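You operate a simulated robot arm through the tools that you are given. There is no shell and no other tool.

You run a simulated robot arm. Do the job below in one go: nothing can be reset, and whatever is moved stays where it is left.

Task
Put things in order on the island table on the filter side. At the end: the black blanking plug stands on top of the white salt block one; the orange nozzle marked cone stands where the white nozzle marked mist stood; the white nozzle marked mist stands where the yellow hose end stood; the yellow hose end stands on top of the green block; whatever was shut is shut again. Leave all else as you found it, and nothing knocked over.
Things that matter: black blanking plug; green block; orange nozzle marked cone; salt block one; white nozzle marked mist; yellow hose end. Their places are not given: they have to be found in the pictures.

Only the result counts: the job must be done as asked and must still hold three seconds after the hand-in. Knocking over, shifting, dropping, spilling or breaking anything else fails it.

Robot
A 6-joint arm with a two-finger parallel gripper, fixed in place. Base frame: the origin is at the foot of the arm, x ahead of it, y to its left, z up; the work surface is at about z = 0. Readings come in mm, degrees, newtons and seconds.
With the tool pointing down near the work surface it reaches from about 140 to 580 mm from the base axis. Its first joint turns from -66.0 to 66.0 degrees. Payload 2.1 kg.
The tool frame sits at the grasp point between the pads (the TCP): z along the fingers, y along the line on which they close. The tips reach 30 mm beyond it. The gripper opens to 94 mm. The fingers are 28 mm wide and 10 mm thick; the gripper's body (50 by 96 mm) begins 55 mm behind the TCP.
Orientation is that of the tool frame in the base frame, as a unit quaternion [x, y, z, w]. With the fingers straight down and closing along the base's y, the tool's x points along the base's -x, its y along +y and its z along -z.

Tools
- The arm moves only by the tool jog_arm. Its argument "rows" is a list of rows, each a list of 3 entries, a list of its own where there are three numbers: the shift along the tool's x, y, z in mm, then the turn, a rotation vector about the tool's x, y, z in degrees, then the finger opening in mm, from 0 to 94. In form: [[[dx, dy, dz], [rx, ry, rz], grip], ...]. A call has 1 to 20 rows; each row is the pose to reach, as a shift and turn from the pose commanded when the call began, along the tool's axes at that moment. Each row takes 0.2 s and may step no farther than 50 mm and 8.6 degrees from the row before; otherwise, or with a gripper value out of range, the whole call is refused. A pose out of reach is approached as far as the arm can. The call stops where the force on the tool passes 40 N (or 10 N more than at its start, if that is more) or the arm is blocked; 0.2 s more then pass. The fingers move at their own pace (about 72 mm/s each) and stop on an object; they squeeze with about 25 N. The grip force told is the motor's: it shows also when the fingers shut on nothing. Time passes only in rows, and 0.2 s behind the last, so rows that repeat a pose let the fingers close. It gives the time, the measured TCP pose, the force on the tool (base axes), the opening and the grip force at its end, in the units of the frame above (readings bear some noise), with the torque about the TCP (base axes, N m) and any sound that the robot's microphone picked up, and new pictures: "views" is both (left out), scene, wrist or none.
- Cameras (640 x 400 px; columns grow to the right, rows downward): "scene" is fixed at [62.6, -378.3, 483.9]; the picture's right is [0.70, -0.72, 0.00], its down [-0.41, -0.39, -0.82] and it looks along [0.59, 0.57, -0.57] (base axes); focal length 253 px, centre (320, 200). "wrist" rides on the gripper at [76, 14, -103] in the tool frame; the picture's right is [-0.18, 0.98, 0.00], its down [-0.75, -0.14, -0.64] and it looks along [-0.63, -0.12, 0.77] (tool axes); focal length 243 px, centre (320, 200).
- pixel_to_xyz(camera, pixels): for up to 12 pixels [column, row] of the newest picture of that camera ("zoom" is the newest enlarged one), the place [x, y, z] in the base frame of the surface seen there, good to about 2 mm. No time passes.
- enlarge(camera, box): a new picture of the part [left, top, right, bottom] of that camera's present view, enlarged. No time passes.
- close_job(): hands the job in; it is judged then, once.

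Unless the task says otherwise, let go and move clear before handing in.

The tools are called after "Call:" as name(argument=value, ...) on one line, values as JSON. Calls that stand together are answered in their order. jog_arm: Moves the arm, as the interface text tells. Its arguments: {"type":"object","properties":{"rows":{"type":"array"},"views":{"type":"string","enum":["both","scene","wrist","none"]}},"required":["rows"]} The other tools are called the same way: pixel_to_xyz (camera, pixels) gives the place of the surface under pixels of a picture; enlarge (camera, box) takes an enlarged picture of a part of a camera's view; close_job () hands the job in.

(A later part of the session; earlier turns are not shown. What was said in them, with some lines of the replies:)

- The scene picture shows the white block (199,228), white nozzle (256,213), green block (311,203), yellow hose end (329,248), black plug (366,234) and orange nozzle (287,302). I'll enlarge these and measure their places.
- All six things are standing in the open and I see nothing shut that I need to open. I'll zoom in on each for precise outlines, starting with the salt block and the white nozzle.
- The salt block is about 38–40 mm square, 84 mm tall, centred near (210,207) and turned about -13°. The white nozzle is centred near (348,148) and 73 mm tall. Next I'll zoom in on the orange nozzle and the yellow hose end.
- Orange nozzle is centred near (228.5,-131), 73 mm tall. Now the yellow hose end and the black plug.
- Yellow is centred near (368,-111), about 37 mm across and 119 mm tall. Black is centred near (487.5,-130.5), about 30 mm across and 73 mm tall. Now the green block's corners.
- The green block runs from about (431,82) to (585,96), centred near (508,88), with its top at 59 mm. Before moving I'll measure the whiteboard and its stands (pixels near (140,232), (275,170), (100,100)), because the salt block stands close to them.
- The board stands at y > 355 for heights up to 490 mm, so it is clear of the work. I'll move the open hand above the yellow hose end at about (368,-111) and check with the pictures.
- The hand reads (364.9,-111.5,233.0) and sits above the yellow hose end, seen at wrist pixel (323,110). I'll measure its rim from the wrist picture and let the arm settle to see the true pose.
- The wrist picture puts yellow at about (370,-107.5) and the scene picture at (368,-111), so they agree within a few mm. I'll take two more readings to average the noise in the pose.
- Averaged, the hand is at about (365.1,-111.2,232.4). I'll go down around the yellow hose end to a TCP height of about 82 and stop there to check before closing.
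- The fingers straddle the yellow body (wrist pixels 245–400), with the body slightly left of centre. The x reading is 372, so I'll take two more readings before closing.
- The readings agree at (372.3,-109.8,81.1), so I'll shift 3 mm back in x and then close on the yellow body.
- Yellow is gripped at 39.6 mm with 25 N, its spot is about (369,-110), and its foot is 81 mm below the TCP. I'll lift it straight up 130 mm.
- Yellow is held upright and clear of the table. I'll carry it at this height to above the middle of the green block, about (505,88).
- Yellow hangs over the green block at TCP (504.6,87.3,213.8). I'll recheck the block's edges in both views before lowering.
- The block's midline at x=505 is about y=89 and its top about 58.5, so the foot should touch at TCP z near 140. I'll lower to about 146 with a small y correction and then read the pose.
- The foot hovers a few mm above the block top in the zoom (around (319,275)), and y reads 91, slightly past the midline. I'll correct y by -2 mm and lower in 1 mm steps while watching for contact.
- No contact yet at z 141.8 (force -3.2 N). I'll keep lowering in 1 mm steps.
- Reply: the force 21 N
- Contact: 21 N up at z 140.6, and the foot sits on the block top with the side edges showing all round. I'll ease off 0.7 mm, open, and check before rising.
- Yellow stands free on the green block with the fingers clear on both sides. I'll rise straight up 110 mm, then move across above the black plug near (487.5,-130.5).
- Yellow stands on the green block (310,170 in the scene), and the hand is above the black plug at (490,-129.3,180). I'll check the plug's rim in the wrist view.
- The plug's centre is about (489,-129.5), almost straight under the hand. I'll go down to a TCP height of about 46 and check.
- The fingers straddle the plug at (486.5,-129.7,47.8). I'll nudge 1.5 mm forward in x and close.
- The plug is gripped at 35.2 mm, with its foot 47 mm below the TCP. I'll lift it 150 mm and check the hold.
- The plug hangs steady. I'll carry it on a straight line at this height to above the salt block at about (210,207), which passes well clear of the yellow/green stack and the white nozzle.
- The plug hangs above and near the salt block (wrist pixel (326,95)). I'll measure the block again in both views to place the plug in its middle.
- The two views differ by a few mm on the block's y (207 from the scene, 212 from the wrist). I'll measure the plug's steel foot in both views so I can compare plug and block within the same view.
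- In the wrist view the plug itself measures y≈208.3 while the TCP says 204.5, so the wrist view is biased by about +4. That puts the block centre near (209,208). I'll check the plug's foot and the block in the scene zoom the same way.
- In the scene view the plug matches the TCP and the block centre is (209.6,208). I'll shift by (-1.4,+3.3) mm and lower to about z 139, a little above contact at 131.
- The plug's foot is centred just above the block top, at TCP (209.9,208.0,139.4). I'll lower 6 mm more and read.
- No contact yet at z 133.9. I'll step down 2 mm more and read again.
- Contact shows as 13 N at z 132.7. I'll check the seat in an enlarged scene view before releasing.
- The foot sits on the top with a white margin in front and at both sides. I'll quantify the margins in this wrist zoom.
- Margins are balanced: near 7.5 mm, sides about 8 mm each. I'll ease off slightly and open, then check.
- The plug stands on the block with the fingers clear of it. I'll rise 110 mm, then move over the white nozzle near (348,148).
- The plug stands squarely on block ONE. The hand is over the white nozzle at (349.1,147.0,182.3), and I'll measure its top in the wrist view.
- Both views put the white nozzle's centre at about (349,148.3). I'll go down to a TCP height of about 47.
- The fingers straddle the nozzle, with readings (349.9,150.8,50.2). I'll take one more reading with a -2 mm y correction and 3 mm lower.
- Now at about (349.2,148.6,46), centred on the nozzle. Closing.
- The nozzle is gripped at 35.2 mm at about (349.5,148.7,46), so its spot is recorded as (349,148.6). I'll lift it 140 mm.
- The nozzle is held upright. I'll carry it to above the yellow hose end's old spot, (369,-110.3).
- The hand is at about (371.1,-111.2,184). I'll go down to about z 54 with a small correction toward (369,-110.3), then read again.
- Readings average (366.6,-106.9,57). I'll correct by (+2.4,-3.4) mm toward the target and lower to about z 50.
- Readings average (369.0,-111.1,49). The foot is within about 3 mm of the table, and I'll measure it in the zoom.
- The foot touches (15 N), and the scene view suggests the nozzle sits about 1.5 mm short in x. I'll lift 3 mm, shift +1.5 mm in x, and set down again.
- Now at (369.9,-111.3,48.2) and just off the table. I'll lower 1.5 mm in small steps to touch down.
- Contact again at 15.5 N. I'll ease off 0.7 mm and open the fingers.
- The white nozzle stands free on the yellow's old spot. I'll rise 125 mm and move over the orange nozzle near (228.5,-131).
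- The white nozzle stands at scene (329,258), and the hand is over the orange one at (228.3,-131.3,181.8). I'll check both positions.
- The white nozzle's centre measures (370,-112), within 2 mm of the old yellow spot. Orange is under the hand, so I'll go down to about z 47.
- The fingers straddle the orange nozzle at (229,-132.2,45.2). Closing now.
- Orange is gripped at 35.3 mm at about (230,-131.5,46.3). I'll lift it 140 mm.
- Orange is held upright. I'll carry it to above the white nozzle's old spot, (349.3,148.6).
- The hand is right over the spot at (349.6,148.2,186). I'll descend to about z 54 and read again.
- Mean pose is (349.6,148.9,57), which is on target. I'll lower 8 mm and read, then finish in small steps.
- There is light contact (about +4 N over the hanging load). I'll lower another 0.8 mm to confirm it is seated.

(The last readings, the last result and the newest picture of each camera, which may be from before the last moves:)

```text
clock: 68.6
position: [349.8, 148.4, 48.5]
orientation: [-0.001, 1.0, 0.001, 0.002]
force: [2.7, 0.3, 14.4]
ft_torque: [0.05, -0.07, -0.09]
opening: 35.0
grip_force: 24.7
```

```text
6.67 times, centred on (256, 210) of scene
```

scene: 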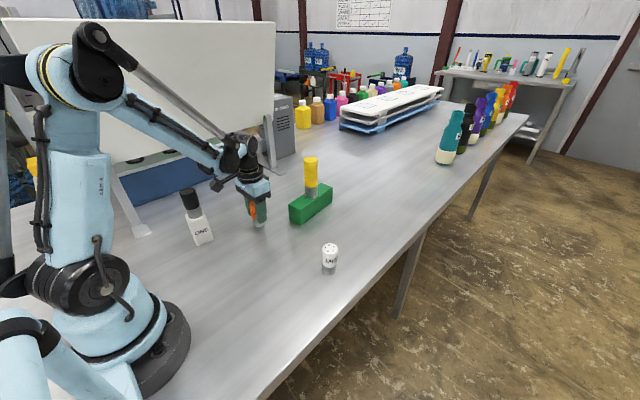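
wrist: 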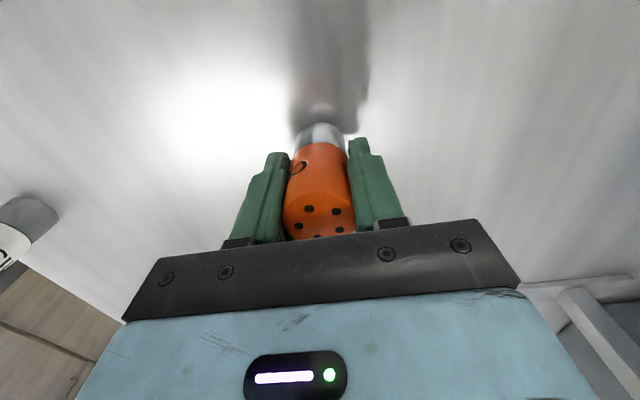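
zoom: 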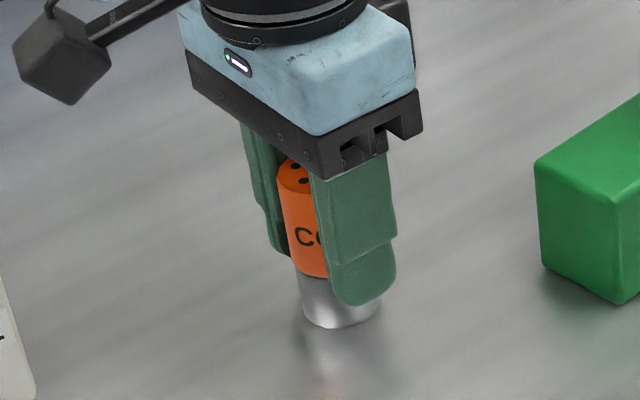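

The foot is seated (14 N). I'll ease off slightly and open the fingers.

Call:
jog_arm(rows=[[[0, 0, -0.5], [0, 0, 0], 15], [[0, 0, -0.5], [0, 0, 0], 30], [[0, 0, -0.5], [0, 0, 0], 38], [[0, 0, -0.5], [0, 0, 0], 46], [[0, 0, -0.5], [0, 0, 0], 60], [[0, 0, -0.5], [0, 0, 0], 75], [[0, 0, -0.5], [0, 0, 0], 80]])

```text
clock: 70.2
position: [349.1, 150.1, 48.0]
orientation: [-0.001, 1.0, 0.001, 0.001]
force: [0.1, 1.2, 0.7]
ft_torque: [-0.02, -0.03, -0.01]
opening: 80.1
grip_force: 0.0
```

scene: 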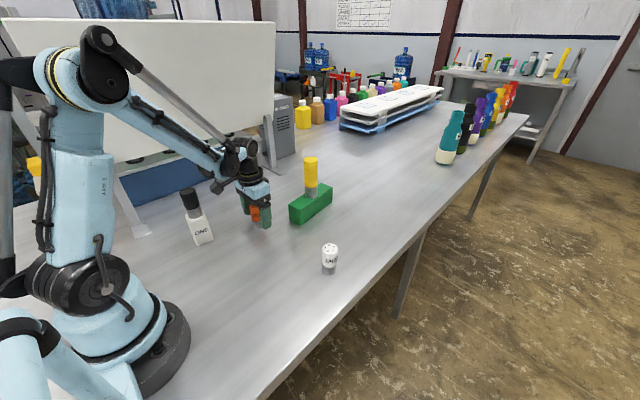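
wrist: 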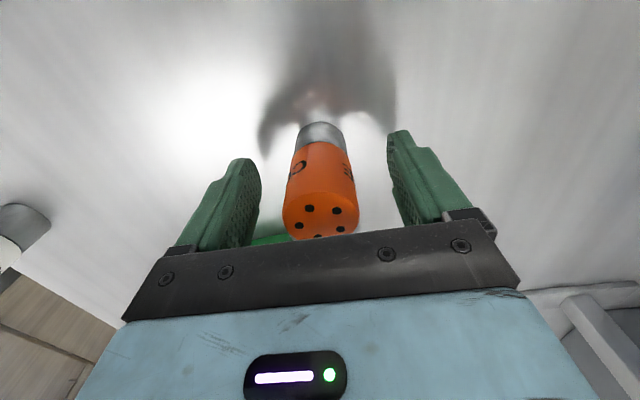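

The orange nozzle stands free. I'll rise straight up well clear, toward the starting height, and check everything.

Call:
jog_arm(rows=[[[0, 0, -10], [0, 0, 0], 80], [[0, 0, -35], [0, 0, 0], 80], [[0, 0, -70], [0, 0, 0], 80], [[0, 0, -105], [0, 0, 0], 80], [[0, 0, -140], [0, 0, 0], 80], [[0, 0, -180], [0, 0, 0], 80], [[0, 0, -220], [0, 0, 0], 80], [[0, 0, -260], [0, 0, 0], 90], [[-5, -20, -300], [0, 0, 0], 94], [[-15, -60, -316], [0, 0, 0], 94], [[-15, -60, -316], [0, 0, 0], 94]])

Call:
enlarge(camera="scene", box=[160, 140, 400, 310])

```text
clock: 72.6
position: [363.4, 88.1, 364.8]
orientation: [0.0, 1.0, 0.001, 0.001]
force: [0.0, -0.2, 0.4]
ft_torque: [-0.02, -0.04, -0.03]
opening: 94.0
grip_force: 0.0
```

scene: 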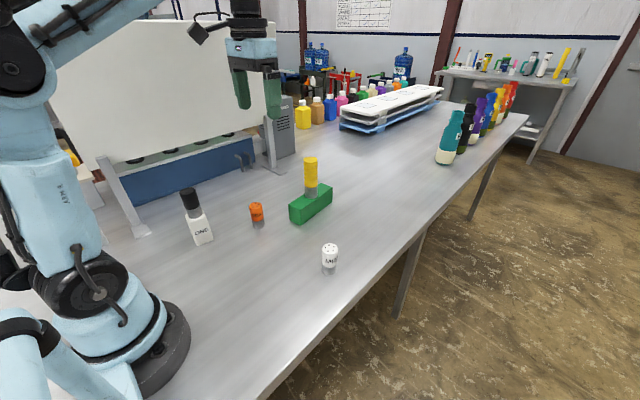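
wrist: 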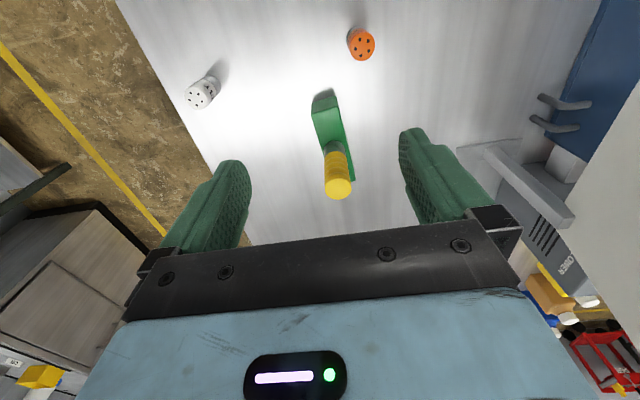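

```text
2.35 times, centred on (280, 225) of scene
```

zoom: 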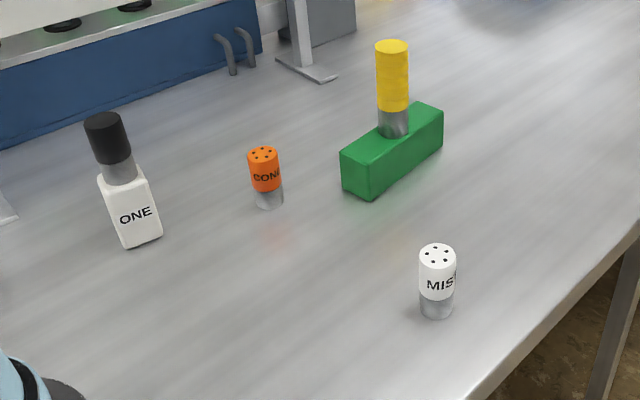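

All pieces stand as asked. I'll compare the orange nozzle with the white's original picture (same zoom box: top centre was at (530,76), foot at (550,232)) before handing in.

Call:
enlarge(camera="scene", box=[176, 194, 272, 254])

Call:
pixel_to_xyz(camera="zoom", pixels=[[530, 76], [532, 98], [530, 56], [545, 165], [550, 228]])

Call:
enlarge(camera="scene", box=[281, 220, 377, 280])

```text
6.67 times, centred on (224, 224) of scene
```

zoom: 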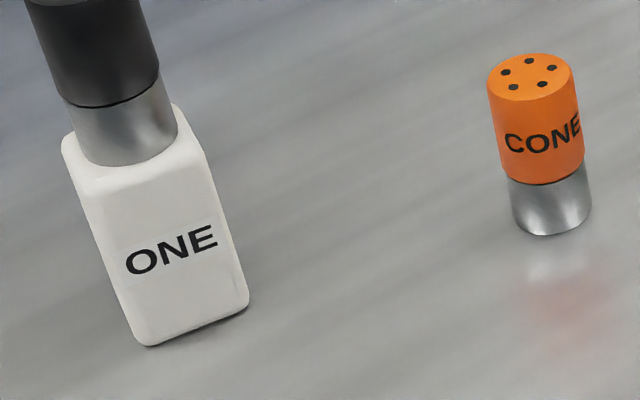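

```text
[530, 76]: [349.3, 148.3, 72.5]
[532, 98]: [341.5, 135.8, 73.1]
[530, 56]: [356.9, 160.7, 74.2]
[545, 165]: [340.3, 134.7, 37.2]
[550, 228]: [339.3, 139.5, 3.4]
```

```text
6.67 times, centred on (329, 250) of scene
```

zoom: 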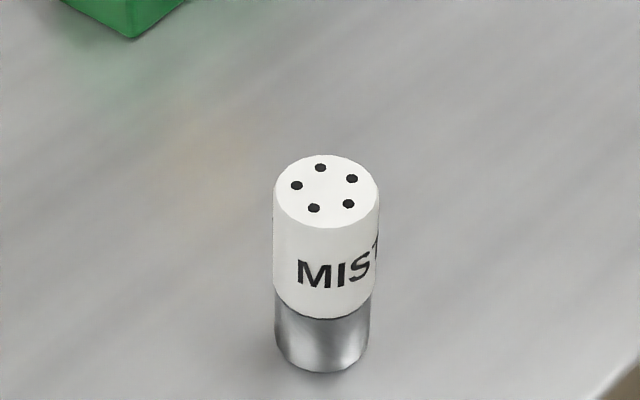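

The orange nozzle overlays the white's original position exactly (top centre again at (530,76)). The white nozzle is within about 2 mm of the yellow's old spot, both stacks stand upright, and the hand is clear, so I'm handing in.

Call:
close_job()

```text
The job is handed in.
```

The job is handed in, and the last pictures show every piece where you asked. I haven't been told the verdict.

- **Black blanking plug:** it stands upright on salt block one, centred to within about 1 mm.
- **Yellow hose end:** it stands upright near the middle of the green block's top.
- **White nozzle marked mist:** it stands where the yellow hose end was, within about 2 mm.
- **Orange nozzle marked cone:** it stands where the white nozzle was, and the before and after pictures line up.

I opened nothing, so there was nothing to shut again. Neither block was moved, nothing was knocked over, and the arm ended open and clear near its starting pose.
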